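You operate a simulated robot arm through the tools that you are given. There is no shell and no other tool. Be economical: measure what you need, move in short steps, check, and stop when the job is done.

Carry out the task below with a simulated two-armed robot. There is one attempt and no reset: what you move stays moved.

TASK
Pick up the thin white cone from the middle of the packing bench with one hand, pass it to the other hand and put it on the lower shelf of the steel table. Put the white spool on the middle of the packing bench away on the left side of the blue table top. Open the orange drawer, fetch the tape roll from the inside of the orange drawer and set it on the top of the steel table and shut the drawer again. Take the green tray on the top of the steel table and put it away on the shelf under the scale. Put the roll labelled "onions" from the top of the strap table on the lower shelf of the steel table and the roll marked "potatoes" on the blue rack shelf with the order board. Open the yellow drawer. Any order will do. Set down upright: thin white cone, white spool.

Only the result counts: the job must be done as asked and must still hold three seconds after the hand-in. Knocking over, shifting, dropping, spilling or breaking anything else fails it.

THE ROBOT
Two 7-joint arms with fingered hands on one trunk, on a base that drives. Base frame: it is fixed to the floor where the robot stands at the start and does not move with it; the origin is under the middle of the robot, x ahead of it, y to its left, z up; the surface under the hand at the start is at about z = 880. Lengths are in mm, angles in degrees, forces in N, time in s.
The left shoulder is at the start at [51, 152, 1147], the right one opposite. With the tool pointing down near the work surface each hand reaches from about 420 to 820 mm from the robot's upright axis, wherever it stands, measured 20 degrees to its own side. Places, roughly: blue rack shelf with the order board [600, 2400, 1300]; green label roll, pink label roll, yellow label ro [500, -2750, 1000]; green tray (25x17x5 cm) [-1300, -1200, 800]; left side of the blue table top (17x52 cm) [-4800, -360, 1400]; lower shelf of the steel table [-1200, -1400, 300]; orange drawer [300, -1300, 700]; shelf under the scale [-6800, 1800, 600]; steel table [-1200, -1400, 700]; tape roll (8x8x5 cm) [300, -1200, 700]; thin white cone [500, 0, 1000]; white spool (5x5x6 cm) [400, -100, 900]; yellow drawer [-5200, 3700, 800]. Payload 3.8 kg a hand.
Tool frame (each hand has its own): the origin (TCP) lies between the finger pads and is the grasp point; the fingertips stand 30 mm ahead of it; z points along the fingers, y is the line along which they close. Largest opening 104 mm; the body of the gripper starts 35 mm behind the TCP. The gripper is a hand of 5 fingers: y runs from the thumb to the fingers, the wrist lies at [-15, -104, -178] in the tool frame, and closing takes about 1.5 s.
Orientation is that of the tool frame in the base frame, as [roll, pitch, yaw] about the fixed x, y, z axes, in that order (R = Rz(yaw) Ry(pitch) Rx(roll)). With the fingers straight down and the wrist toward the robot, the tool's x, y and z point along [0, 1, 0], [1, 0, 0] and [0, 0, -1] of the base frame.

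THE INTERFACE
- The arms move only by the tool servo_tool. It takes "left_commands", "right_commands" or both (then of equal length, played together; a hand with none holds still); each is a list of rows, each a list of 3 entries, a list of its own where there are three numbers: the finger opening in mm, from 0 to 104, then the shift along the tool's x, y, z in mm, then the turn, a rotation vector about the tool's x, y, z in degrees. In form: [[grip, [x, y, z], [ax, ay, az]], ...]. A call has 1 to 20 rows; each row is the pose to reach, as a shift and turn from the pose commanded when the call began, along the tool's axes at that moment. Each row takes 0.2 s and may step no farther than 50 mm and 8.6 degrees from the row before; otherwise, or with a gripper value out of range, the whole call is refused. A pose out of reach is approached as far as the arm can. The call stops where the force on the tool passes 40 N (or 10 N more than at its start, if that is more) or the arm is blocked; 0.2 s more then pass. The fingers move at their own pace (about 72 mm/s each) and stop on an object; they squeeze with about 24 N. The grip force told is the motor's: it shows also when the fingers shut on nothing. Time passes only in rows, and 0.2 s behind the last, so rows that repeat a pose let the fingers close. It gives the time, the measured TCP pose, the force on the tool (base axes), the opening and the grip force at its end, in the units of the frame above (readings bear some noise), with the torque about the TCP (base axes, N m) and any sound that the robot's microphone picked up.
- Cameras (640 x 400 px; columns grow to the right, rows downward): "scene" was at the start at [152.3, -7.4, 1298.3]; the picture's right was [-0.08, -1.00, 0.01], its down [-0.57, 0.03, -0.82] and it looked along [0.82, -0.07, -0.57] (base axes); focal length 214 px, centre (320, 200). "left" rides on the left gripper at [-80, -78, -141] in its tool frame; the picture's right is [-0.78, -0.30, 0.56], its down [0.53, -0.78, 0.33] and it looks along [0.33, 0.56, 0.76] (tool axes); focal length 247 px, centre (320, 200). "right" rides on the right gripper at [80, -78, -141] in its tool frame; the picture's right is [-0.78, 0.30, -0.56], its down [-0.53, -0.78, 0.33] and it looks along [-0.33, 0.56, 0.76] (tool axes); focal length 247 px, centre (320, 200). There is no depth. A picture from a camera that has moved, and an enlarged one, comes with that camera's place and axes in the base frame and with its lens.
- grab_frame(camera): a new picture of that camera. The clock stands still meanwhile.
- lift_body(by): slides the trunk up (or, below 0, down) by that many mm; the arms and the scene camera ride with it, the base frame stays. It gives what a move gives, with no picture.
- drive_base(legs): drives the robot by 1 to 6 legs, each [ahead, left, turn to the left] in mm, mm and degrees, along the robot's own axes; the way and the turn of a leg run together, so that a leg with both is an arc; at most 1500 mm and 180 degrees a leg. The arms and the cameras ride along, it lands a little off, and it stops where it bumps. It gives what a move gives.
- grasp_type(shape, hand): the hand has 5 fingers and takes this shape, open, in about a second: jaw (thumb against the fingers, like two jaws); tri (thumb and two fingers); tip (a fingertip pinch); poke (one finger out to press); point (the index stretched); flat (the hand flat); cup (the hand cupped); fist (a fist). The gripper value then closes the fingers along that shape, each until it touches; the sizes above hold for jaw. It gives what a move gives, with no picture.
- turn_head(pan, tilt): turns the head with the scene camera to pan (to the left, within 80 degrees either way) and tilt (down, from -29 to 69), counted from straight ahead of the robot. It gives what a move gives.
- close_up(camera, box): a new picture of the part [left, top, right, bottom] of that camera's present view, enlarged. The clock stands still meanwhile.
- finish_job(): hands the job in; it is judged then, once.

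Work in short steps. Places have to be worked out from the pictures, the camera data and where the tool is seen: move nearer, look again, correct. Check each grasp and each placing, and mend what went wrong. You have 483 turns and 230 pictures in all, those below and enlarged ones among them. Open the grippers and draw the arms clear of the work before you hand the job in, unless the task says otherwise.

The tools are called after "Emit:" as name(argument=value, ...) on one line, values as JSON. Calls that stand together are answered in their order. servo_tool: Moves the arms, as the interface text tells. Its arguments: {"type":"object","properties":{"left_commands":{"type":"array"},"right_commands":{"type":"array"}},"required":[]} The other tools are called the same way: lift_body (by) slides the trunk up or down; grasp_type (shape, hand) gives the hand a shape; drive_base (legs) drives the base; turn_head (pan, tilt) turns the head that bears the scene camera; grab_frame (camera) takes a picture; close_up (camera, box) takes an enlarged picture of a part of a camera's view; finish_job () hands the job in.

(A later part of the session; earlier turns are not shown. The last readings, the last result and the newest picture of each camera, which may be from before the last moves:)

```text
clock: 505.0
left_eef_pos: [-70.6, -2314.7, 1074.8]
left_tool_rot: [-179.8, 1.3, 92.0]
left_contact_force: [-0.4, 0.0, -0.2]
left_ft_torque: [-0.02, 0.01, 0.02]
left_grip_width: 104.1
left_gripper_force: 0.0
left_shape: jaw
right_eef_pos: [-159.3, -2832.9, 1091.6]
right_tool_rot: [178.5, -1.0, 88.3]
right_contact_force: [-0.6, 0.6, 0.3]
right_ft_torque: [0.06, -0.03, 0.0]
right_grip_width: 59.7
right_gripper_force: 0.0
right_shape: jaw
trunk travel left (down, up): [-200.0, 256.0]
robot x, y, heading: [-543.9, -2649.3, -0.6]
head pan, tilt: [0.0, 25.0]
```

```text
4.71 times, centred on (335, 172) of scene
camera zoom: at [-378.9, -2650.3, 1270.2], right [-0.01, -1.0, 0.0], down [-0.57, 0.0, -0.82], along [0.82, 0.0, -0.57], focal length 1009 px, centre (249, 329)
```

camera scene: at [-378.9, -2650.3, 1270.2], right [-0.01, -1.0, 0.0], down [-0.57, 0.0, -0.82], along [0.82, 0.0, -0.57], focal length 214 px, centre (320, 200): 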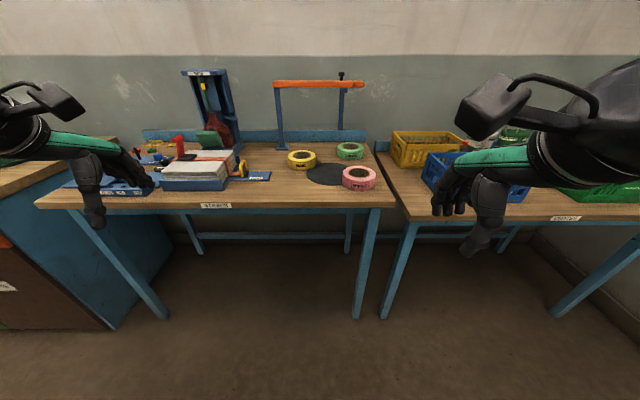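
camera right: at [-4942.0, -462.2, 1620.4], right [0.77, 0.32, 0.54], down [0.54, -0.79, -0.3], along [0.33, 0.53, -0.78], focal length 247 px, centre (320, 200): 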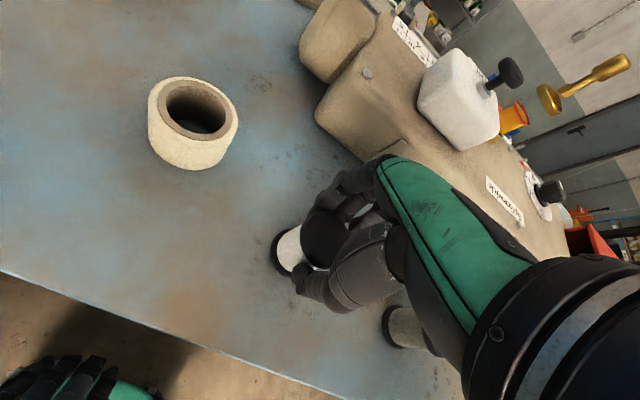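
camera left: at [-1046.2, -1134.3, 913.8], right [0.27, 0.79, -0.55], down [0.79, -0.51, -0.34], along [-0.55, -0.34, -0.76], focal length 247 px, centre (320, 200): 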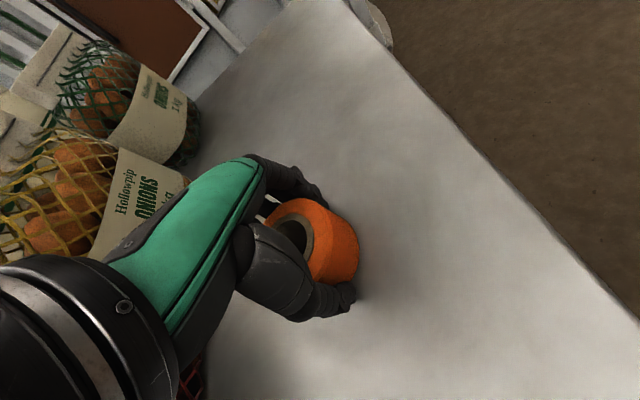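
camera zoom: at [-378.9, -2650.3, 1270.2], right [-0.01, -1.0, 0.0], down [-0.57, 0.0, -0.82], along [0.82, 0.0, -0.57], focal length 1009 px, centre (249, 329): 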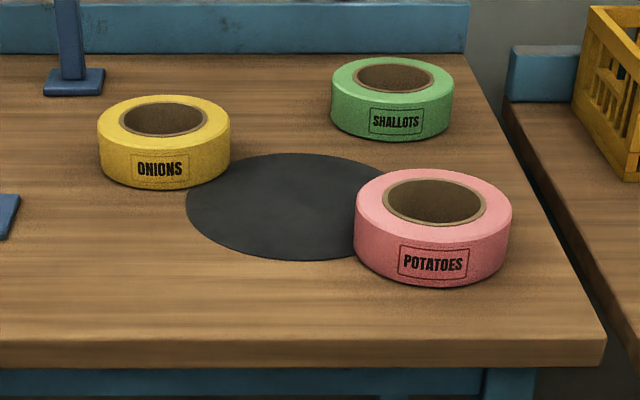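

Yellow = ONIONS at ≈(448,-2573), pink = POTATOES at ≈(295,-2784); both ~112 mm wide, so I'll pinch the ring wall with a three-finger shape. I shift the left hand inward, set shapes, and drive in.

Emit:
servo_tool(left_commands=[[104, [-45, 0, -5], [0, 0, 0]], [104, [-90, 0, -10], [0, 0, 0]], [104, [-135, 0, -15], [0, 0, 0]], [104, [-180, 0, -20], [0, 0, 0]], [104, [-222, 0, -25], [0, 0, 0]]], right_commands=[[104, [-10, 0, 0], [0, 0, 0]], [104, [-20, 0, 0], [0, 0, 0]], [104, [-30, 0, 0], [0, 0, 0]], [104, [-40, 0, 0], [0, 0, 0]], [104, [-50, 0, 0], [0, 0, 0]]])

Emit:
grasp_type(shape="tri", hand="left")

Emit:
drive_base(legs=[[430, -30, 0.5]])

Emit:
grab_frame(camera="left")

Emit:
turn_head(pan=0, tilt=45)

Emit:
grab_frame(camera="scene")

```text
clock: 506.2
left_eef_pos: [-62.2, -2538.2, 1103.7]
left_tool_rot: [-179.6, 1.3, 92.1]
left_contact_force: [-0.2, -0.8, -0.5]
left_ft_torque: [-0.02, -0.01, 0.03]
left_grip_width: 103.9
left_gripper_force: 0.0
left_shape: jaw
right_eef_pos: [-161.4, -2884.8, 1089.8]
right_tool_rot: [178.6, -1.0, 88.3]
right_contact_force: [-0.1, -1.3, 0.0]
right_ft_torque: [-0.01, 0.0, 0.0]
right_grip_width: 103.6
right_gripper_force: 0.3
right_shape: jaw
trunk travel left (down, up): [-200.0, 256.0]
robot x, y, heading: [-545.4, -2647.3, -0.6]
head pan, tilt: [0.0, 25.0]
```

```text
clock: 507.1
left_eef_pos: [-61.0, -2536.4, 1105.2]
left_tool_rot: [-179.7, 1.5, 92.1]
left_contact_force: [0.3, -0.2, 0.5]
left_ft_torque: [0.0, -0.02, -0.01]
left_grip_width: 103.7
left_gripper_force: 0.1
left_shape: tri
right_eef_pos: [-162.2, -2882.1, 1089.5]
right_tool_rot: [178.6, -0.8, 88.2]
right_contact_force: [0.4, -0.2, 0.7]
right_ft_torque: [0.04, 0.0, -0.05]
right_grip_width: 103.8
right_gripper_force: 0.1
right_shape: jaw
trunk travel left (down, up): [-200.0, 256.0]
robot x, y, heading: [-547.1, -2648.7, -0.4]
head pan, tilt: [0.0, 25.0]
```

```text
clock: 509.8
left_eef_pos: [376.5, -2560.8, 1104.8]
left_tool_rot: [-179.8, 1.4, 92.9]
left_contact_force: [-0.5, 0.1, 0.1]
left_ft_torque: [0.02, -0.01, 0.0]
left_grip_width: 104.0
left_gripper_force: 0.1
left_shape: tri
right_eef_pos: [280.5, -2908.5, 1090.6]
right_tool_rot: [178.6, -0.9, 88.9]
right_contact_force: [0.5, 0.3, 0.1]
right_ft_torque: [0.01, 0.0, -0.02]
right_grip_width: 103.8
right_gripper_force: 0.0
right_shape: jaw
trunk travel left (down, up): [-200.0, 256.0]
robot x, y, heading: [-108.7, -2681.0, 0.3]
head pan, tilt: [0.0, 25.0]
```

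```text
53 pictures are left
camera left: at [302.4, -2641.3, 1248.3], right [-0.26, -0.8, -0.54], down [-0.8, 0.49, -0.34], along [0.54, 0.34, -0.77], focal length 247 px, centre (320, 200)
```

left: 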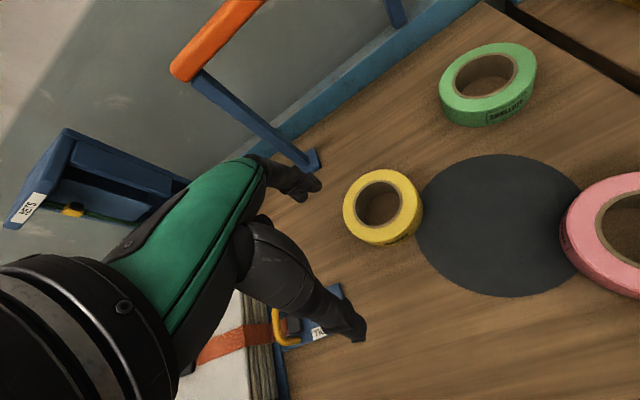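

```text
clock: 510.6
left_eef_pos: [374.9, -2560.9, 1105.0]
left_tool_rot: [-179.7, 1.5, 92.8]
left_contact_force: [0.3, 0.4, 0.6]
left_ft_torque: [0.0, 0.02, 0.02]
left_grip_width: 104.1
left_gripper_force: 0.1
left_shape: tri
right_eef_pos: [280.5, -2908.8, 1091.0]
right_tool_rot: [178.6, -0.9, 89.0]
right_contact_force: [0.4, -0.1, 0.0]
right_ft_torque: [-0.02, 0.0, 0.0]
right_grip_width: 103.7
right_gripper_force: 0.0
right_shape: jaw
trunk travel left (down, up): [-200.0, 256.0]
robot x, y, heading: [-105.8, -2677.1, 0.2]
head pan, tilt: [0.0, 45.0]
```

```text
52 pictures are left
camera scene: at [43.6, -2678.5, 1242.1], right [0.01, -1.0, 0.0], down [-0.82, 0.0, -0.58], along [0.58, 0.0, -0.82], focal length 214 px, centre (320, 200)
```

scene: 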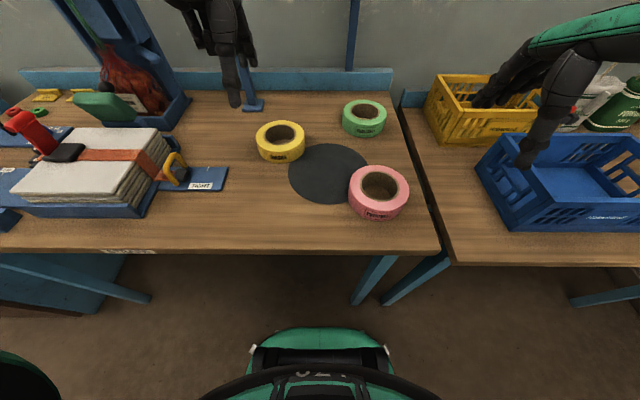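

Yellow centre ≈(470,-2588). I position the left hand over its near wall with 60 mm opening.

Emit:
servo_tool(left_commands=[[80, [-9, 17, 35], [0, 0, 0]], [60, [-18, 34, 70], [0, 0, 0]], [60, [-27, 51, 105], [0, 0, 0]], [60, [-27, 51, 135], [0, 0, 0]], [60, [-27, 51, 135], [0, 0, 0]]])

Emit:
grab_frame(camera="left")

```text
clock: 511.8
left_eef_pos: [427.5, -2588.2, 969.0]
left_tool_rot: [-179.7, 1.4, 92.8]
left_contact_force: [-0.6, -0.7, 0.4]
left_ft_torque: [0.01, 0.02, -0.01]
left_grip_width: 60.6
left_gripper_force: 0.1
left_shape: tri
right_eef_pos: [279.6, -2907.3, 1089.9]
right_tool_rot: [178.6, -0.8, 89.0]
right_contact_force: [-0.3, 0.7, -0.1]
right_ft_torque: [0.02, -0.01, 0.01]
right_grip_width: 103.7
right_gripper_force: 0.1
right_shape: jaw
trunk travel left (down, up): [-200.0, 256.0]
robot x, y, heading: [-108.0, -2679.8, 0.4]
head pan, tilt: [0.0, 45.0]
```

```text
51 pictures are left
camera left: at [353.7, -2668.8, 1112.9], right [-0.26, -0.8, -0.54], down [-0.8, 0.49, -0.34], along [0.54, 0.34, -0.77], focal length 247 px, centre (320, 200)
```

left: 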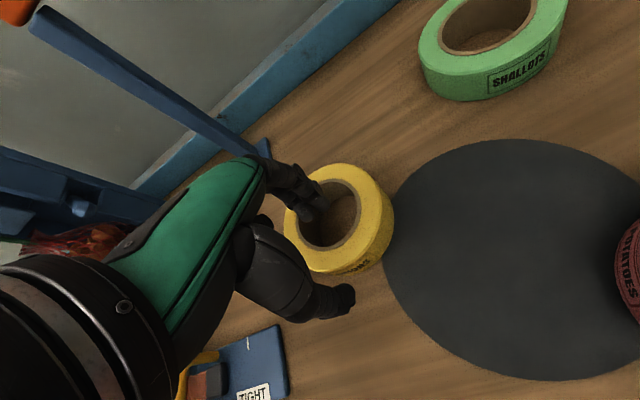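

Aligned. I descend to z≈915 and close on the wall.

Emit:
servo_tool(left_commands=[[60, [0, 0, 25], [0, 0, 0]], [60, [0, 0, 45], [0, 0, 0]], [60, [0, 0, 54], [0, 0, 0]], [60, [0, 0, 54], [0, 0, 0]], [40, [0, 0, 54], [0, 0, 0]], [25, [0, 0, 54], [0, 0, 0]], [5, [0, 0, 54], [0, 0, 0]], [5, [0, 0, 54], [0, 0, 0]], [5, [0, 0, 54], [0, 0, 0]], [5, [0, 0, 54], [0, 0, 0]]])

Emit:
grab_frame(camera="left")

```text
clock: 514.0
left_eef_pos: [428.0, -2590.2, 915.2]
left_tool_rot: [-179.6, 1.4, 92.8]
left_contact_force: [-0.1, -0.3, -0.2]
left_ft_torque: [0.01, 0.01, 0.03]
left_grip_width: 20.3
left_gripper_force: 24.0
left_shape: tri
right_eef_pos: [280.0, -2907.9, 1090.1]
right_tool_rot: [178.6, -0.7, 89.0]
right_contact_force: [0.1, -0.8, -0.4]
right_ft_torque: [0.0, 0.02, -0.03]
right_grip_width: 103.6
right_gripper_force: 0.1
right_shape: jaw
trunk travel left (down, up): [-200.0, 256.0]
robot x, y, heading: [-107.9, -2675.5, 0.4]
head pan, tilt: [0.0, 45.0]
```

```text
50 pictures are left
camera left: at [353.8, -2670.6, 1059.4], right [-0.26, -0.8, -0.54], down [-0.8, 0.49, -0.34], along [0.54, 0.34, -0.77], focal length 247 px, centre (320, 200)
```

left: 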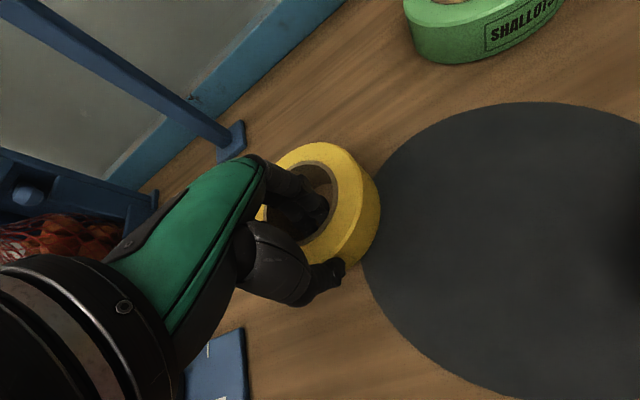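

The wall is gripped at 20 mm. I lift.

Emit:
servo_tool(left_commands=[[5, [0, 0, -20], [0, 0, 0]], [5, [0, 0, -50], [0, 0, 0]], [5, [0, -20, -90], [0, 0, 0]], [5, [0, -50, -125], [0, 0, 0]], [5, [0, -80, -155], [0, 0, 0]], [5, [0, -80, -155], [0, 0, 0]]])

Emit:
grasp_type(shape="tri", hand="right")

Emit:
grab_frame(camera="scene")

```text
clock: 515.4
left_eef_pos: [348.0, -2588.3, 1070.8]
left_tool_rot: [-179.6, 1.3, 92.8]
left_contact_force: [0.1, 0.1, -2.0]
left_ft_torque: [-0.03, 0.11, -0.03]
left_grip_width: 20.5
left_gripper_force: 24.1
left_shape: tri
right_eef_pos: [281.0, -2906.9, 1089.9]
right_tool_rot: [178.6, -0.8, 88.9]
right_contact_force: [-0.5, 0.6, 0.2]
right_ft_torque: [0.01, 0.04, 0.01]
right_grip_width: 103.4
right_gripper_force: 0.0
right_shape: jaw
trunk travel left (down, up): [-200.0, 256.0]
robot x, y, heading: [-107.6, -2677.5, 0.4]
head pan, tilt: [0.0, 45.0]
```

```text
clock: 516.3
left_eef_pos: [347.2, -2588.6, 1073.0]
left_tool_rot: [-179.7, 1.4, 92.8]
left_contact_force: [0.4, 0.2, -2.7]
left_ft_torque: [-0.01, 0.11, -0.01]
left_grip_width: 20.7
left_gripper_force: 24.3
left_shape: tri
right_eef_pos: [280.2, -2909.0, 1090.6]
right_tool_rot: [178.6, -0.8, 88.9]
right_contact_force: [-0.1, -0.3, 0.3]
right_ft_torque: [0.02, -0.01, 0.03]
right_grip_width: 103.9
right_gripper_force: 0.0
right_shape: tri
trunk travel left (down, up): [-200.0, 256.0]
robot x, y, heading: [-105.5, -2676.7, 0.2]
head pan, tilt: [0.0, 45.0]
```

```text
49 pictures are left
camera scene: at [43.7, -2678.5, 1242.0], right [0.01, -1.0, 0.0], down [-0.82, 0.0, -0.57], along [0.57, 0.0, -0.82], focal length 214 px, centre (320, 200)
```

scene: 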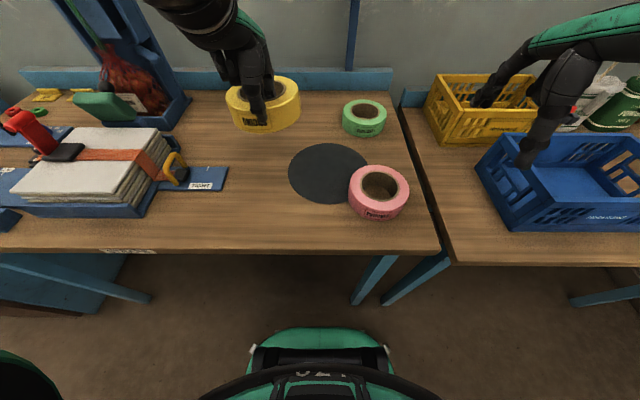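

The onions roll is held level. I move the left hand away left, back the base 100 mm, and bring the right hand above the pink roll's near wall.

Emit:
servo_tool(left_commands=[[5, [45, 0, -15], [0, 0, 0]], [5, [90, 0, -30], [0, 0, 0]], [5, [130, 0, -45], [0, 0, 0]]])

Emit:
drive_base(legs=[[-100, 0, 0]])

Emit:
servo_tool(right_commands=[[90, [29, 21, 30], [0, 0, 0]], [70, [58, 42, 60], [0, 0, 0]], [60, [87, 63, 90], [0, 0, 0]], [60, [116, 86, 115], [0, 0, 0]], [60, [116, 86, 120], [0, 0, 0]]])

Emit:
grab_frame(camera="right")

```text
clock: 517.1
left_eef_pos: [341.6, -2457.4, 1114.9]
left_tool_rot: [-179.7, 1.5, 92.8]
left_contact_force: [1.0, 0.1, -2.9]
left_ft_torque: [-0.03, 0.09, -0.01]
left_grip_width: 20.2
left_gripper_force: 24.1
left_shape: tri
right_eef_pos: [279.7, -2906.0, 1090.1]
right_tool_rot: [178.6, -0.7, 88.9]
right_contact_force: [-0.6, 0.8, 0.0]
right_ft_torque: [-0.01, 0.02, 0.04]
right_grip_width: 103.3
right_gripper_force: 0.1
right_shape: tri
trunk travel left (down, up): [-200.0, 256.0]
robot x, y, heading: [-105.8, -2679.7, 0.6]
head pan, tilt: [0.0, 45.0]
```

```text
clock: 518.2
left_eef_pos: [244.1, -2459.0, 1113.8]
left_tool_rot: [-179.7, 1.4, 92.8]
left_contact_force: [0.3, 1.6, -2.1]
left_ft_torque: [0.0, 0.08, -0.01]
left_grip_width: 20.3
left_gripper_force: 23.8
left_shape: tri
right_eef_pos: [181.3, -2908.1, 1090.2]
right_tool_rot: [178.7, -0.8, 88.9]
right_contact_force: [-0.8, 0.5, -0.1]
right_ft_torque: [0.0, -0.03, 0.01]
right_grip_width: 104.0
right_gripper_force: 0.1
right_shape: tri
trunk travel left (down, up): [-200.0, 256.0]
robot x, y, heading: [-207.1, -2679.3, 0.4]
head pan, tilt: [0.0, 45.0]
```

```text
clock: 519.4
left_eef_pos: [242.5, -2459.8, 1115.1]
left_tool_rot: [-179.6, 1.4, 92.8]
left_contact_force: [0.6, 0.7, -2.1]
left_ft_torque: [-0.02, 0.1, -0.02]
left_grip_width: 20.3
left_gripper_force: 23.7
left_shape: tri
right_eef_pos: [272.8, -2793.5, 974.4]
right_tool_rot: [178.6, -0.9, 88.9]
right_contact_force: [-0.5, -0.6, -1.1]
right_ft_torque: [0.0, 0.0, 0.01]
right_grip_width: 60.5
right_gripper_force: 0.1
right_shape: tri
trunk travel left (down, up): [-200.0, 256.0]
robot x, y, heading: [-207.2, -2678.7, 0.2]
head pan, tilt: [0.0, 45.0]
```

```text
48 pictures are left
camera right: at [191.6, -2712.4, 1113.1], right [0.27, -0.79, 0.55], down [-0.78, -0.51, -0.36], along [0.57, -0.33, -0.75], focal length 247 px, centre (320, 200)
```

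right: 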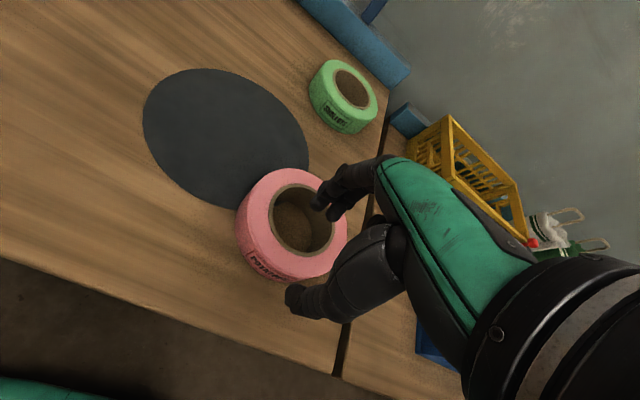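

Centre ≈(311,-2788). I fine-tune, descend and close.

Emit:
servo_tool(right_commands=[[60, [5, -6, 20], [0, 0, 0]], [60, [5, -6, 45], [0, 0, 0]], [60, [5, -6, 59], [0, 0, 0]], [60, [5, -6, 59], [0, 0, 0]], [40, [5, -6, 59], [0, 0, 0]], [25, [5, -6, 59], [0, 0, 0]], [5, [5, -6, 59], [0, 0, 0]], [5, [5, -6, 59], [0, 0, 0]], [5, [5, -6, 59], [0, 0, 0]], [5, [5, -6, 59], [0, 0, 0]]])

Emit:
grab_frame(camera="right")

```text
clock: 521.6
left_eef_pos: [243.1, -2459.9, 1114.9]
left_tool_rot: [-179.6, 1.4, 92.8]
left_contact_force: [-0.8, 0.0, -2.5]
left_ft_torque: [-0.01, 0.09, 0.02]
left_grip_width: 20.1
left_gripper_force: 24.0
left_shape: tri
right_eef_pos: [268.3, -2786.9, 914.5]
right_tool_rot: [178.7, -0.9, 88.9]
right_contact_force: [0.1, -0.4, 0.4]
right_ft_torque: [0.01, 0.02, -0.04]
right_grip_width: 20.4
right_gripper_force: 23.4
right_shape: tri
trunk travel left (down, up): [-200.0, 256.0]
robot x, y, heading: [-203.4, -2682.7, 0.3]
head pan, tilt: [0.0, 45.0]
```

```text
47 pictures are left
camera right: at [187.4, -2706.0, 1053.7], right [0.27, -0.79, 0.55], down [-0.78, -0.51, -0.36], along [0.57, -0.33, -0.75], focal length 247 px, centre (320, 200)
```

right: 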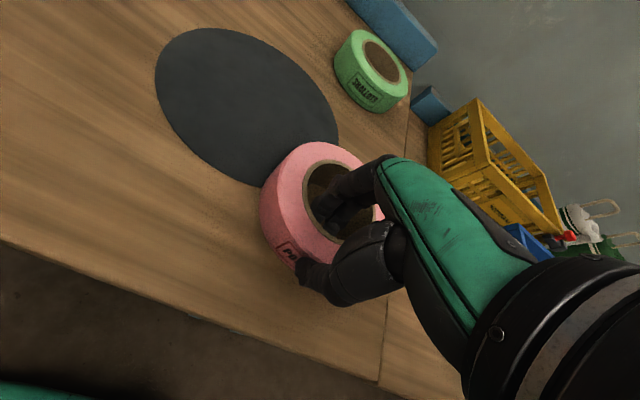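

Gripped. I lift the pink roll and drive to the steel table's front.

Emit:
servo_tool(right_commands=[[5, [0, 0, -20], [0, 0, 0]], [5, [0, 0, -60], [0, 0, 0]], [5, [0, 0, -105], [0, 0, 0]], [5, [0, 0, -150], [0, 0, 0]], [5, [0, 0, -190], [0, 0, 0]], [5, [0, 0, -190], [0, 0, 0]]])

Emit:
drive_base(legs=[[-350, 0, 0], [0, 1450, 0], [0, 950, 0], [0, 0, -90], [0, -910, 0]])

Emit:
grab_frame(camera="scene")

```text
clock: 523.0
left_eef_pos: [243.5, -2458.5, 1114.1]
left_tool_rot: [-179.6, 1.4, 92.7]
left_contact_force: [0.3, -0.2, -1.8]
left_ft_torque: [-0.01, 0.11, 0.02]
left_grip_width: 20.1
left_gripper_force: 23.9
left_shape: tri
right_eef_pos: [263.2, -2789.0, 1104.9]
right_tool_rot: [178.7, -0.9, 89.0]
right_contact_force: [-0.4, 0.5, -2.6]
right_ft_torque: [0.02, 0.11, -0.02]
right_grip_width: 20.4
right_gripper_force: 24.6
right_shape: tri
trunk travel left (down, up): [-200.0, 256.0]
robot x, y, heading: [-206.1, -2679.9, 0.4]
head pan, tilt: [0.0, 45.0]
```

```text
clock: 544.8
left_eef_pos: [-1250.4, -730.4, 1113.4]
left_tool_rot: [-179.6, 1.4, 1.4]
left_contact_force: [-0.3, -1.6, -1.2]
left_ft_torque: [0.08, -0.01, 0.01]
left_grip_width: 20.3
left_gripper_force: 23.7
left_shape: tri
right_eef_pos: [-1581.0, -741.2, 1104.4]
right_tool_rot: [178.7, -0.8, -2.4]
right_contact_force: [0.6, -0.3, -1.4]
right_ft_torque: [0.09, 0.01, 0.0]
right_grip_width: 20.0
right_gripper_force: 23.9
right_shape: tri
trunk travel left (down, up): [-200.0, 256.0]
robot x, y, heading: [-1460.6, -277.3, -91.2]
head pan, tilt: [0.0, 45.0]
```

```text
46 pictures are left
camera scene: at [-1465.5, -429.1, 1241.9], right [-1.0, 0.02, 0.0], down [0.01, 0.82, -0.57], along [-0.01, -0.57, -0.82], focal length 214 px, centre (320, 200)
```

scene: 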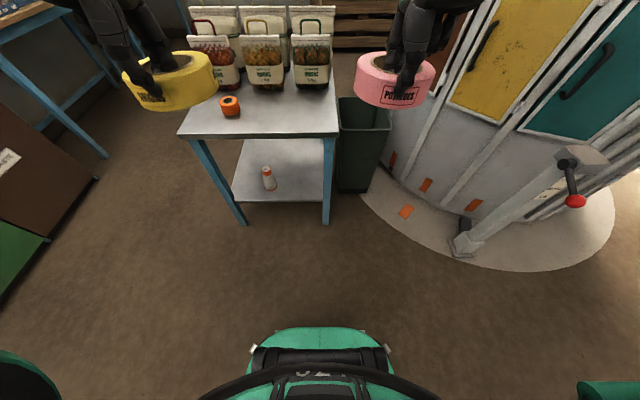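

I lower the left arm (clear of the table), raise the right a bit, then lower the trunk.

Emit:
servo_tool(left_commands=[[5, [-12, 4, 45], [0, 0, 0]], [5, [-24, 8, 90], [0, 0, 0]], [5, [-36, 12, 135], [0, 0, 0]], [5, [-48, 16, 180], [0, 0, 0]], [5, [-60, 20, 225], [0, 0, 0]], [5, [-72, 24, 270], [0, 0, 0]], [5, [-84, 28, 315], [0, 0, 0]], [5, [-96, 32, 360], [0, 0, 0]], [5, [-105, 36, 405], [0, 0, 0]], [5, [-105, 40, 450], [0, 0, 0]], [5, [-105, 44, 495], [0, 0, 0]], [5, [-105, 44, 540], [0, 0, 0]], [5, [-105, 44, 560], [0, 0, 0]]], right_commands=[[5, [0, 0, -15], [0, 0, 0]], [5, [0, 0, -30], [0, 0, 0]], [5, [0, 0, -45], [0, 0, 0]], [5, [0, 0, -60], [0, 0, 0]], [5, [0, 0, -75], [0, 0, 0]], [5, [0, 0, -90], [0, 0, 0]], [5, [0, 0, -105], [0, 0, 0]], [5, [0, 0, -120], [0, 0, 0]], [5, [0, 0, -135], [0, 0, 0]], [5, [0, 0, -150], [0, 0, 0]], [5, [0, 0, -150], [0, 0, 0]], [5, [0, 0, -150], [0, 0, 0]], [5, [0, 0, -150], [0, 0, 0]]])

Emit:
lift_body(by=-190)

Emit:
turn_head(pan=0, tilt=15)

Emit:
grab_frame(camera="scene")

```text
clock: 547.6
left_eef_pos: [-1293.4, -746.4, 703.3]
left_tool_rot: [-179.6, 1.4, 1.4]
left_contact_force: [0.3, 1.1, -1.3]
left_ft_torque: [0.11, 0.03, -0.01]
left_grip_width: 20.1
left_gripper_force: 23.5
left_shape: tri
left hand out of reach, approached as far as the arm can: row 9, 10, 11, 12, 13
right_eef_pos: [-1582.6, -738.3, 1254.5]
right_tool_rot: [178.7, -1.0, -2.5]
right_contact_force: [-0.5, 0.9, -1.5]
right_ft_torque: [0.08, -0.01, 0.0]
right_grip_width: 20.2
right_gripper_force: 24.0
right_shape: tri
trunk travel left (down, up): [-200.0, 256.0]
robot x, y, heading: [-1459.4, -275.0, -91.1]
head pan, tilt: [0.0, 45.0]
```

```text
clock: 549.7
left_eef_pos: [-1292.1, -745.9, 514.2]
left_tool_rot: [-179.8, 1.4, 1.3]
left_contact_force: [-0.1, -0.2, -1.9]
left_ft_torque: [0.08, 0.02, 0.01]
left_grip_width: 20.0
left_gripper_force: 24.0
left_shape: tri
right_eef_pos: [-1583.1, -736.9, 1064.2]
right_tool_rot: [178.6, -0.9, -2.3]
right_contact_force: [0.4, 0.2, -1.5]
right_ft_torque: [0.1, -0.03, -0.01]
right_grip_width: 20.3
right_gripper_force: 23.9
right_shape: tri
trunk travel left (down, up): [-10.0, 446.0]
robot x, y, heading: [-1457.8, -277.6, -91.0]
head pan, tilt: [0.0, 45.0]
```

```text
clock: 550.7
left_eef_pos: [-1291.0, -745.9, 512.6]
left_tool_rot: [-179.6, 1.5, 1.4]
left_contact_force: [1.0, 0.1, -1.5]
left_ft_torque: [0.08, 0.04, -0.03]
left_grip_width: 19.9
left_gripper_force: 24.0
left_shape: tri
right_eef_pos: [-1584.0, -738.1, 1064.2]
right_tool_rot: [178.6, -0.8, -2.3]
right_contact_force: [0.1, 0.3, -3.1]
right_ft_torque: [0.09, 0.0, -0.02]
right_grip_width: 20.3
right_gripper_force: 24.2
right_shape: tri
trunk travel left (down, up): [-10.0, 446.0]
robot x, y, heading: [-1461.6, -275.1, -91.2]
head pan, tilt: [0.0, 15.0]
```

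```text
45 pictures are left
camera scene: at [-1468.5, -586.9, 1001.5], right [-1.0, 0.02, 0.0], down [0.01, 0.7, -0.71], along [-0.01, -0.71, -0.7], focal length 214 px, centre (320, 200)
```

scene: 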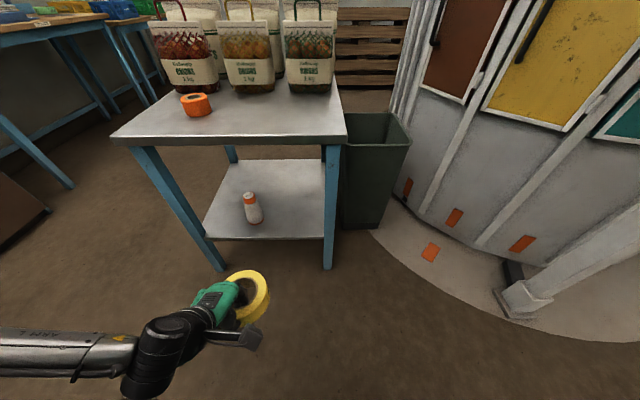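

I try to lower the left hand further by 150 mm from here.

Emit:
servo_tool(left_commands=[[5, [0, 5, 40], [0, 0, 0]], [5, [0, 10, 80], [0, 0, 0]], [5, [0, 15, 120], [0, 0, 0]], [5, [0, 20, 150], [0, 0, 0]], [5, [0, 20, 150], [0, 0, 0]]])

```text
clock: 551.9
left_eef_pos: [-1288.4, -766.6, 372.4]
left_tool_rot: [-179.6, 1.4, 1.4]
left_contact_force: [0.9, -0.4, -2.1]
left_ft_torque: [0.1, 0.01, -0.01]
left_grip_width: 20.0
left_gripper_force: 24.0
left_shape: tri
left hand out of reach, approached as far as the arm can: row 4, 5
right_eef_pos: [-1583.0, -738.7, 1063.6]
right_tool_rot: [178.7, -0.9, -2.4]
right_contact_force: [-0.3, -0.1, -2.6]
right_ft_torque: [0.08, -0.04, 0.03]
right_grip_width: 20.0
right_gripper_force: 23.9
right_shape: tri
trunk travel left (down, up): [-10.0, 446.0]
robot x, y, heading: [-1460.9, -273.4, -91.0]
head pan, tilt: [0.0, 15.0]
```

I test whether pulling nearer allows reaching lower.

Emit:
servo_tool(left_commands=[[5, [0, -25, 10], [0, 0, 0]], [5, [0, -45, 30], [0, 0, 0]], [5, [0, -60, 50], [0, 0, 0]], [5, [0, -60, 60], [0, 0, 0]]])

```text
clock: 552.9
left_eef_pos: [-1267.6, -714.9, 368.1]
left_tool_rot: [-179.6, 1.5, 1.4]
left_contact_force: [-0.2, -0.6, -2.2]
left_ft_torque: [0.12, -0.02, -0.01]
left_grip_width: 19.7
left_gripper_force: 24.2
left_shape: tri
left hand out of reach, approached as far as the arm can: row 1, 2, 3, 4
right_eef_pos: [-1582.9, -738.2, 1063.7]
right_tool_rot: [178.7, -1.0, -2.4]
right_contact_force: [0.5, -0.7, -2.2]
right_ft_torque: [0.12, -0.01, 0.05]
right_grip_width: 20.1
right_gripper_force: 23.7
right_shape: tri
trunk travel left (down, up): [-10.0, 446.0]
robot x, y, heading: [-1459.3, -273.2, -90.9]
head pan, tilt: [0.0, 15.0]
```

No gain nearer. I try farther forward instead (still clear of the table).

Emit:
servo_tool(left_commands=[[5, [-20, 40, -10], [0, 0, 0]], [5, [-40, 80, -10], [0, 0, 0]], [5, [-60, 120, 0], [0, 0, 0]], [5, [-60, 160, 10], [0, 0, 0]], [5, [-60, 180, 40], [0, 0, 0]], [5, [-60, 180, 60], [0, 0, 0]]])

```text
clock: 554.3
left_eef_pos: [-1283.2, -870.6, 381.7]
left_tool_rot: [-179.6, 1.5, 1.4]
left_contact_force: [0.4, 0.6, -2.2]
left_ft_torque: [0.06, 0.01, 0.0]
left_grip_width: 20.0
left_gripper_force: 23.2
left_shape: tri
left hand out of reach, approached as far as the arm can: row 2, 3, 4, 5, 6
right_eef_pos: [-1584.2, -738.1, 1063.6]
right_tool_rot: [178.7, -0.8, -2.4]
right_contact_force: [0.1, -0.3, -2.5]
right_ft_torque: [0.06, -0.01, -0.02]
right_grip_width: 20.0
right_gripper_force: 23.8
right_shape: tri
trunk travel left (down, up): [-10.0, 446.0]
robot x, y, heading: [-1456.9, -276.5, -91.0]
head pan, tilt: [0.0, 15.0]
```

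The height limit is from the wrist. I pitch the hand ~24° forward, which lowers the reachable TCP.

Emit:
servo_tool(left_commands=[[5, [0, -10, 0], [-6, 0, 0]], [5, [0, -20, 10], [-12, 0, 0]], [5, [0, -30, 20], [-18, 0, 0]], [5, [0, -40, 40], [-24, 0, 0]], [5, [0, -40, 60], [-24, 0, 0]], [5, [0, -40, 60], [-24, 0, 0]]])

Emit:
grab_frame(camera="scene")

```text
clock: 555.7
left_eef_pos: [-1249.9, -832.6, 409.7]
left_tool_rot: [156.4, 1.4, 1.4]
left_contact_force: [-0.1, -0.3, -2.5]
left_ft_torque: [0.12, -0.02, 0.03]
left_grip_width: 19.8
left_gripper_force: 23.8
left_shape: tri
left hand out of reach, approached as far as the arm can: row 1, 2, 3, 4, 5, 6
right_eef_pos: [-1582.2, -737.8, 1064.3]
right_tool_rot: [178.8, -0.8, -2.4]
right_contact_force: [-0.7, 0.4, -2.0]
right_ft_torque: [0.08, 0.01, 0.02]
right_grip_width: 20.2
right_gripper_force: 24.6
right_shape: tri
trunk travel left (down, up): [-10.0, 446.0]
robot x, y, heading: [-1459.6, -271.7, -91.0]
head pan, tilt: [0.0, 15.0]
```

```text
44 pictures are left
camera scene: at [-1468.4, -586.9, 1001.5], right [-1.0, 0.02, 0.0], down [0.01, 0.7, -0.71], along [-0.01, -0.71, -0.7], focal length 214 px, centre (320, 200)
```

scene: 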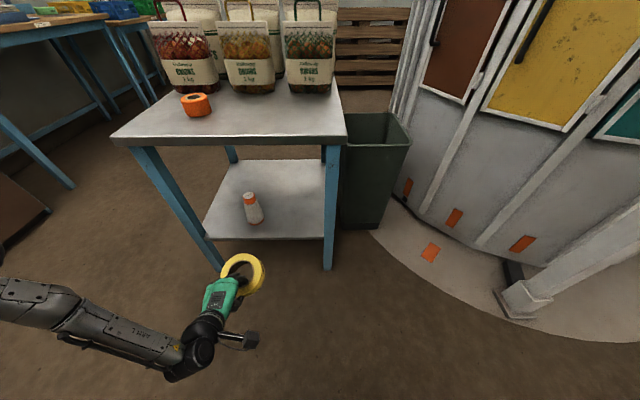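

The elbow stays high out left. I test with the hand farther to the left and unpitched, then down.

Emit:
servo_tool(left_commands=[[5, [40, 0, 0], [6, 0, 0]], [5, [80, 0, 10], [12, 0, 0]], [5, [115, 0, 25], [18, 0, 0]], [5, [135, 0, 45], [24, 0, 0]], [5, [135, 0, 80], [24, 0, 0]], [5, [135, 0, 110], [24, 0, 0]], [5, [135, 0, 130], [24, 0, 0]]])

```text
clock: 557.3
left_eef_pos: [-1116.0, -861.7, 330.6]
left_tool_rot: [-179.6, 1.4, 1.5]
left_contact_force: [-1.3, 0.6, -2.6]
left_ft_torque: [0.08, -0.03, -0.04]
left_grip_width: 20.0
left_gripper_force: 23.9
left_shape: tri
left hand out of reach, approached as far as the arm can: row 6, 7
right_eef_pos: [-1582.1, -738.2, 1064.0]
right_tool_rot: [178.8, -0.9, -2.3]
right_contact_force: [-0.3, -0.8, -1.9]
right_ft_torque: [0.11, -0.03, 0.01]
right_grip_width: 19.9
right_gripper_force: 24.5
right_shape: tri
trunk travel left (down, up): [-10.0, 446.0]
robot x, y, heading: [-1459.1, -276.0, -91.0]
head pan, tilt: [0.0, 15.0]
```

At y_r≈345 it reaches z≈330. I use this: nudge further left, raise slightly for entry, tuck the right hand inward, and drive right 260 mm.

Emit:
servo_tool(left_commands=[[5, [20, 0, -15], [0, 0, 0]], [5, [40, 0, -30], [0, 0, 0]], [5, [40, 0, -30], [0, 0, 0]]], right_commands=[[5, [40, 0, 0], [0, 0, 0]], [5, [80, 0, 0], [0, 0, 0]], [5, [110, 0, 0], [0, 0, 0]]])

Emit:
lift_body(by=-10)

Emit:
drive_base(legs=[[0, -250, 1], [130, 0, 0]])

Emit:
grab_frame(camera="left")

Emit:
grab_frame(camera="scene")

```text
clock: 558.1
left_eef_pos: [-1076.7, -861.4, 360.7]
left_tool_rot: [-179.6, 1.5, 1.5]
left_contact_force: [0.7, 0.3, -2.9]
left_ft_torque: [0.11, 0.05, 0.01]
left_grip_width: 19.9
left_gripper_force: 24.7
left_shape: tri
right_eef_pos: [-1472.0, -743.7, 1066.2]
right_tool_rot: [178.7, -0.8, -2.3]
right_contact_force: [1.1, 0.2, -1.8]
right_ft_torque: [0.08, 0.0, -0.02]
right_grip_width: 20.1
right_gripper_force: 23.9
right_shape: tri
trunk travel left (down, up): [-10.0, 446.0]
robot x, y, heading: [-1461.5, -274.1, -91.1]
head pan, tilt: [0.0, 15.0]
```

```text
clock: 558.6
left_eef_pos: [-1074.3, -861.5, 351.1]
left_tool_rot: [-179.6, 1.4, 1.3]
left_contact_force: [-0.1, -0.6, -1.3]
left_ft_torque: [0.08, -0.01, -0.02]
left_grip_width: 20.2
left_gripper_force: 24.2
left_shape: tri
right_eef_pos: [-1472.9, -742.7, 1056.2]
right_tool_rot: [178.7, -1.0, -2.4]
right_contact_force: [0.0, 0.3, -1.2]
right_ft_torque: [0.11, 0.0, 0.0]
right_grip_width: 20.1
right_gripper_force: 24.0
right_shape: tri
trunk travel left (down, up): [0.0, 456.0]
robot x, y, heading: [-1462.3, -275.6, -91.0]
head pan, tilt: [0.0, 15.0]
```

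```text
clock: 561.4
left_eef_pos: [-1316.5, -984.8, 350.3]
left_tool_rot: [-179.5, 1.5, 2.4]
left_contact_force: [0.2, -0.9, -2.0]
left_ft_torque: [0.1, 0.01, 0.01]
left_grip_width: 19.9
left_gripper_force: 24.2
left_shape: tri
right_eef_pos: [-1715.7, -872.7, 1054.9]
right_tool_rot: [178.8, -0.7, -1.5]
right_contact_force: [-0.2, 0.0, -1.9]
right_ft_torque: [0.1, 0.01, -0.02]
right_grip_width: 20.0
right_gripper_force: 23.9
right_shape: tri
trunk travel left (down, up): [0.0, 456.0]
robot x, y, heading: [-1715.7, -404.9, -90.1]
head pan, tilt: [0.0, 15.0]
```

```text
43 pictures are left
camera left: at [-1395.7, -911.9, 494.2], right [-0.8, 0.27, -0.53], down [0.49, 0.8, -0.34], along [0.34, -0.54, -0.77], focal length 247 px, centre (320, 200)
```

left: 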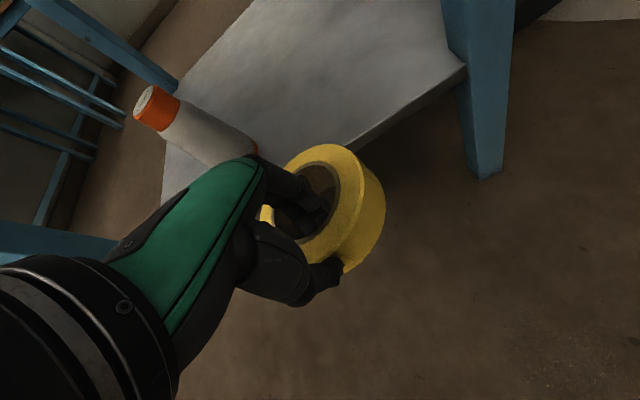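

```text
42 pictures are left
camera scene: at [-1713.7, -724.6, 983.9], right [-1.0, 0.0, 0.0], down [0.0, 0.72, -0.7], along [0.0, -0.7, -0.72], focal length 214 px, centre (320, 200)
```

scene: 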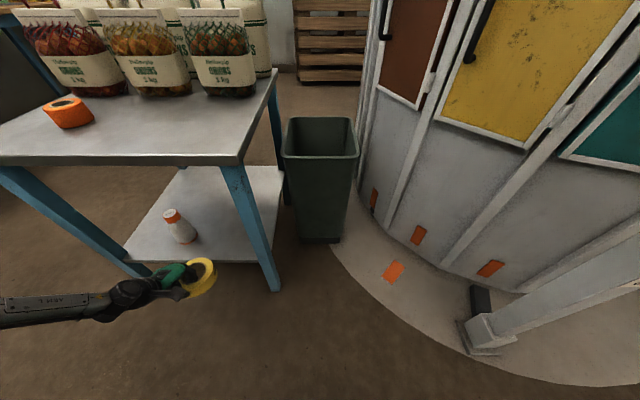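

Clearances look fine; shelf front edge is at y≈-1098. I advance 100 mm and check the elbow clearance to the leg.

Emit:
drive_base(legs=[[100, -18, 0]])

Emit:
turn_head(pan=45, tilt=15)

Emit:
grab_frame(camera="scene")

Emit:
grab_frame(camera="left")

```text
clock: 562.5
left_eef_pos: [-1333.1, -1085.0, 351.6]
left_tool_rot: [-179.5, 1.4, 2.4]
left_contact_force: [-0.5, -0.3, -3.0]
left_ft_torque: [0.11, -0.02, 0.01]
left_grip_width: 20.0
left_gripper_force: 24.7
left_shape: tri
right_eef_pos: [-1734.2, -974.3, 1055.3]
right_tool_rot: [178.8, -0.8, -1.5]
right_contact_force: [-0.6, -0.8, -1.9]
right_ft_torque: [0.16, -0.03, -0.02]
right_grip_width: 20.3
right_gripper_force: 23.9
right_shape: tri
trunk travel left (down, up): [0.0, 456.0]
robot x, y, heading: [-1728.9, -506.7, -90.3]
head pan, tilt: [0.0, 15.0]
```

```text
clock: 563.6
left_eef_pos: [-1334.6, -1083.9, 351.1]
left_tool_rot: [-179.7, 1.5, 2.4]
left_contact_force: [-0.4, 0.3, -2.6]
left_ft_torque: [0.09, 0.0, -0.02]
left_grip_width: 19.9
left_gripper_force: 24.1
left_shape: tri
right_eef_pos: [-1734.3, -972.3, 1056.0]
right_tool_rot: [178.8, -0.8, -1.5]
right_contact_force: [0.3, 0.2, -1.6]
right_ft_torque: [0.08, 0.0, -0.03]
right_grip_width: 20.2
right_gripper_force: 23.7
right_shape: tri
trunk travel left (down, up): [0.0, 456.0]
robot x, y, heading: [-1731.9, -504.1, -90.0]
head pan, tilt: [45.0, 15.0]
```

```text
41 pictures are left
camera scene: at [-1665.6, -801.2, 998.2], right [-0.71, -0.61, -0.36], down [-0.18, 0.65, -0.73], along [0.68, -0.45, -0.57], focal length 214 px, centre (320, 200)
```

scene: 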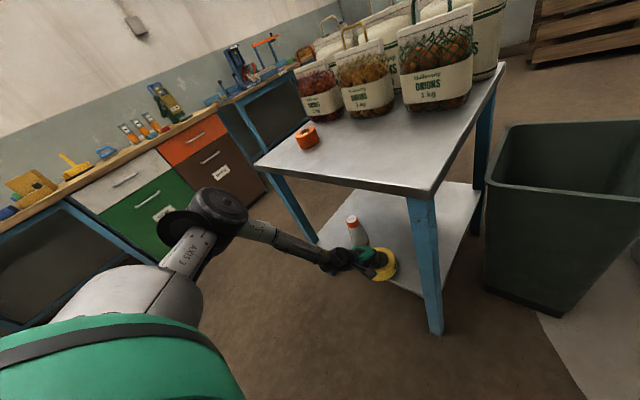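

```text
40 pictures are left
camera left: at [-1413.6, -1012.1, 494.7], right [-0.8, 0.27, -0.53], down [0.49, 0.8, -0.34], along [0.34, -0.54, -0.77], focal length 247 px, centre (320, 200)
```

left: 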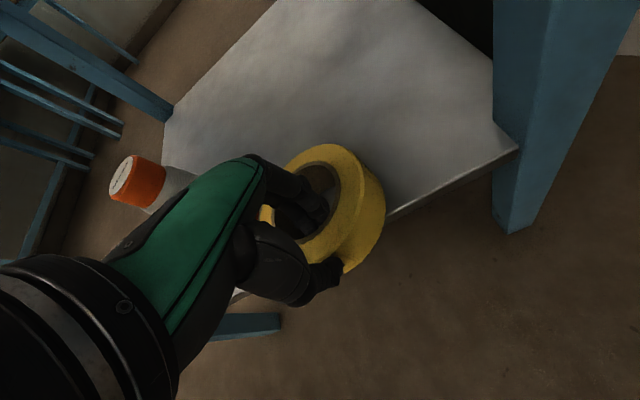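

The elbow is well clear. I advance 45 mm and lower stepwise.

Emit:
drive_base(legs=[[48, 0, 0]])

Emit:
servo_tool(left_commands=[[5, [0, 0, 10], [0, 0, 0]], [5, [0, 0, 18], [0, 0, 0]], [5, [0, 0, 24], [0, 0, 0]], [5, [0, 0, 29], [0, 0, 0]], [5, [0, 0, 34], [0, 0, 0]], [5, [0, 0, 34], [0, 0, 0]]])

Emit:
grab_frame(camera="left")

```text
clock: 564.5
left_eef_pos: [-1334.3, -1132.2, 349.0]
left_tool_rot: [-179.5, 1.4, 2.4]
left_contact_force: [0.1, 0.2, -2.4]
left_ft_torque: [0.12, 0.02, 0.02]
left_grip_width: 20.0
left_gripper_force: 23.3
left_shape: tri
right_eef_pos: [-1732.7, -1022.0, 1054.9]
right_tool_rot: [178.9, -0.8, -1.4]
right_contact_force: [-0.5, -0.1, -2.6]
right_ft_torque: [0.11, -0.03, 0.03]
right_grip_width: 20.0
right_gripper_force: 24.0
right_shape: tri
trunk travel left (down, up): [0.0, 456.0]
robot x, y, heading: [-1728.1, -552.0, -90.1]
head pan, tilt: [45.0, 15.0]
```

```text
clock: 565.9
left_eef_pos: [-1333.9, -1132.4, 324.9]
left_tool_rot: [179.7, 1.2, 2.6]
left_contact_force: [6.7, -4.0, 30.8]
left_ft_torque: [-0.08, -0.16, 0.05]
left_grip_width: 23.0
left_gripper_force: 23.8
left_shape: tri
left hand out of reach, approached as far as the arm can: row 5, 6
right_eef_pos: [-1735.9, -1016.2, 1058.8]
right_tool_rot: [178.4, -0.9, -1.3]
right_contact_force: [0.4, -0.4, -2.9]
right_ft_torque: [0.13, 0.0, -0.02]
right_grip_width: 20.2
right_gripper_force: 24.1
right_shape: tri
trunk travel left (down, up): [0.0, 456.0]
robot x, y, heading: [-1726.3, -548.4, -89.9]
head pan, tilt: [45.0, 15.0]
```

```text
39 pictures are left
camera left: at [-1415.6, -1059.4, 468.2], right [-0.8, 0.26, -0.54], down [0.49, 0.8, -0.35], along [0.34, -0.54, -0.77], focal length 247 px, centre (320, 200)
```

left: 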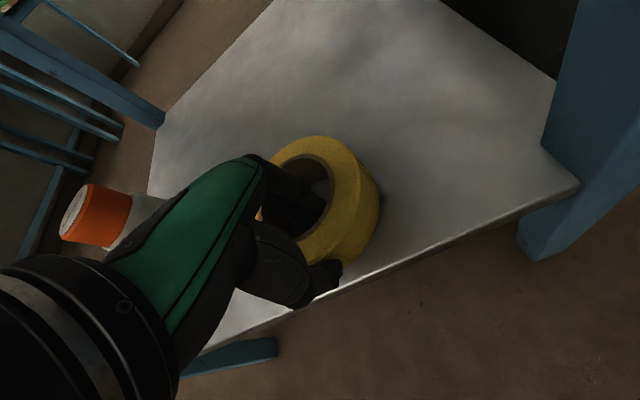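

The roll rests on the shelf. I open to 60 mm and rise 70 mm, then back out.

Emit:
servo_tool(left_commands=[[35, [0, 0, -1], [0, 0, 0]], [50, [0, 0, -2], [0, 0, 0]], [60, [0, 0, -2], [0, 0, 0]], [60, [0, 0, -2], [0, 0, 0]], [60, [0, 0, -20], [0, 0, 0]], [60, [0, 0, -45], [0, 0, 0]], [60, [0, 0, -75], [0, 0, 0]], [60, [0, 0, -75], [0, 0, 0]]])

Emit:
grab_frame(camera="left")

```text
clock: 567.7
left_eef_pos: [-1332.7, -1130.5, 395.2]
left_tool_rot: [-179.5, 1.5, 2.6]
left_contact_force: [0.5, 0.3, -0.1]
left_ft_torque: [0.01, -0.03, -0.02]
left_grip_width: 59.7
left_gripper_force: 0.0
left_shape: tri
right_eef_pos: [-1734.1, -1020.5, 1054.6]
right_tool_rot: [178.7, -0.7, -1.4]
right_contact_force: [0.6, 0.0, -2.9]
right_ft_torque: [0.13, -0.03, 0.0]
right_grip_width: 19.9
right_gripper_force: 24.2
right_shape: tri
trunk travel left (down, up): [0.0, 456.0]
robot x, y, heading: [-1731.1, -550.4, -90.2]
head pan, tilt: [45.0, 15.0]
```

```text
38 pictures are left
camera left: at [-1412.9, -1058.7, 539.4], right [-0.8, 0.27, -0.53], down [0.49, 0.8, -0.34], along [0.34, -0.54, -0.77], focal length 247 px, centre (320, 200)
```

left: 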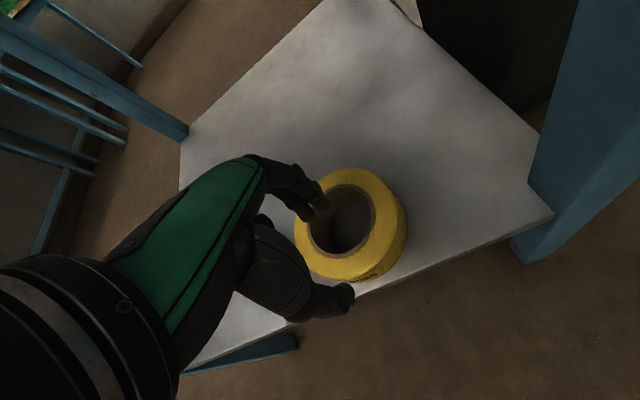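

The onions roll lies flat on the lower shelf. I back out, raise the trunk and arm, and drive toward the blue rack with the potatoes roll.

Emit:
drive_base(legs=[[-400, 0, 0]])

Emit:
lift_body(by=250)

Emit:
servo_tool(left_commands=[[60, [-15, -5, -45], [0, 0, 0]], [60, [-30, -10, -90], [0, 0, 0]], [60, [-45, -15, -135], [0, 0, 0]], [60, [-60, -20, -180], [0, 0, 0]], [60, [-75, -30, -225], [0, 0, 0]], [60, [-90, -40, -270], [0, 0, 0]], [60, [-105, -55, -315], [0, 0, 0]], [60, [-120, -70, -355], [0, 0, 0]], [60, [-135, -85, -395], [0, 0, 0]], [60, [-150, -100, -435], [0, 0, 0]]])

Emit:
drive_base(legs=[[0, 0, 90], [1100, 0, 0], [0, 1450, 0], [0, 900, 0]])

Emit:
turn_head(pan=0, tilt=5)

Emit:
grab_frame(camera="scene")

```text
clock: 570.2
left_eef_pos: [-1330.8, -732.4, 395.5]
left_tool_rot: [-179.6, 1.4, 2.6]
left_contact_force: [-1.2, -0.2, 0.1]
left_ft_torque: [0.02, 0.03, -0.01]
left_grip_width: 59.5
left_gripper_force: 0.1
left_shape: tri
right_eef_pos: [-1732.5, -623.9, 1055.5]
right_tool_rot: [178.7, -0.8, -1.1]
right_contact_force: [0.0, 0.1, -1.7]
right_ft_torque: [0.12, 0.01, 0.01]
right_grip_width: 20.4
right_gripper_force: 24.2
right_shape: tri
trunk travel left (down, up): [0.0, 456.0]
robot x, y, heading: [-1728.1, -153.5, -89.8]
head pan, tilt: [45.0, 15.0]
```

```text
clock: 572.8
left_eef_pos: [-1331.1, -777.6, 845.6]
left_tool_rot: [162.6, 2.1, 2.3]
left_contact_force: [0.4, 0.3, -0.1]
left_ft_torque: [-0.04, 0.01, -0.01]
left_grip_width: 59.6
left_gripper_force: 0.0
left_shape: tri
right_eef_pos: [-1732.8, -624.2, 1304.8]
right_tool_rot: [178.7, -0.8, -1.2]
right_contact_force: [-0.4, 0.0, -2.2]
right_ft_torque: [0.12, -0.01, 0.0]
right_grip_width: 20.2
right_gripper_force: 23.6
right_shape: tri
trunk travel left (down, up): [-250.0, 206.0]
robot x, y, heading: [-1730.7, -154.2, -89.7]
head pan, tilt: [45.0, 15.0]
```

```text
clock: 575.0
left_eef_pos: [-1476.3, -555.5, 1237.0]
left_tool_rot: [162.5, 2.1, 2.1]
left_contact_force: [-0.1, 1.2, 0.7]
left_ft_torque: [0.0, 0.02, 0.0]
left_grip_width: 59.6
left_gripper_force: 0.1
left_shape: tri
right_eef_pos: [-1733.5, -622.3, 1306.0]
right_tool_rot: [178.6, -1.0, -1.0]
right_contact_force: [0.1, 0.6, -1.7]
right_ft_torque: [0.1, -0.01, 0.01]
right_grip_width: 20.0
right_gripper_force: 24.4
right_shape: tri
trunk travel left (down, up): [-250.0, 206.0]
robot x, y, heading: [-1732.8, -155.8, -90.0]
head pan, tilt: [45.0, 15.0]
```

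```text
clock: 595.6
left_eef_pos: [-231.9, 2445.5, 1236.3]
left_tool_rot: [162.6, 2.1, 91.7]
left_contact_force: [0.7, 0.5, 0.2]
left_ft_torque: [0.03, -0.01, 0.0]
left_grip_width: 59.7
left_gripper_force: 0.0
left_shape: tri
right_eef_pos: [-166.5, 2189.0, 1305.2]
right_tool_rot: [178.8, -0.9, 88.4]
right_contact_force: [-0.3, -0.4, -2.5]
right_ft_torque: [-0.01, 0.12, 0.0]
right_grip_width: 19.6
right_gripper_force: 23.8
right_shape: tri
trunk travel left (down, up): [-250.0, 206.0]
robot x, y, heading: [-633.8, 2195.3, -0.4]
head pan, tilt: [45.0, 15.0]
```

```text
clock: 596.7
left_eef_pos: [-231.2, 2446.4, 1237.4]
left_tool_rot: [162.6, 2.1, 91.7]
left_contact_force: [-0.8, 0.5, -0.4]
left_ft_torque: [-0.01, -0.03, -0.01]
left_grip_width: 59.5
left_gripper_force: 0.0
left_shape: tri
right_eef_pos: [-166.4, 2188.9, 1304.6]
right_tool_rot: [178.6, -0.8, 88.3]
right_contact_force: [-0.5, 0.2, -2.2]
right_ft_torque: [-0.02, 0.12, 0.03]
right_grip_width: 19.8
right_gripper_force: 23.8
right_shape: tri
trunk travel left (down, up): [-250.0, 206.0]
robot x, y, heading: [-633.7, 2195.6, -0.5]
head pan, tilt: [0.0, 5.0]
```

```text
37 pictures are left
camera scene: at [-489.6, 2194.5, 1363.1], right [0.0, -1.0, 0.0], down [-0.2, 0.0, -0.98], along [0.98, 0.0, -0.2], focal length 214 px, centre (320, 200)
```

scene: 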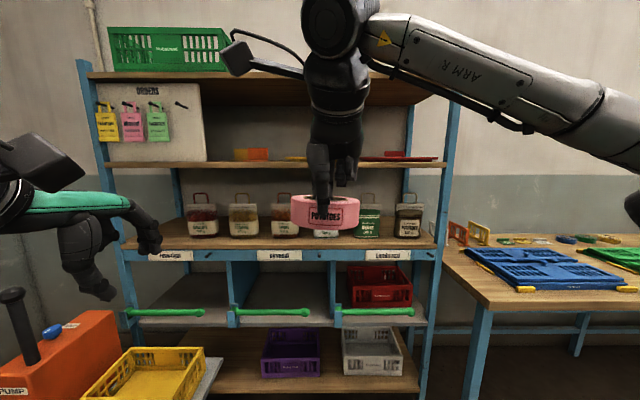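

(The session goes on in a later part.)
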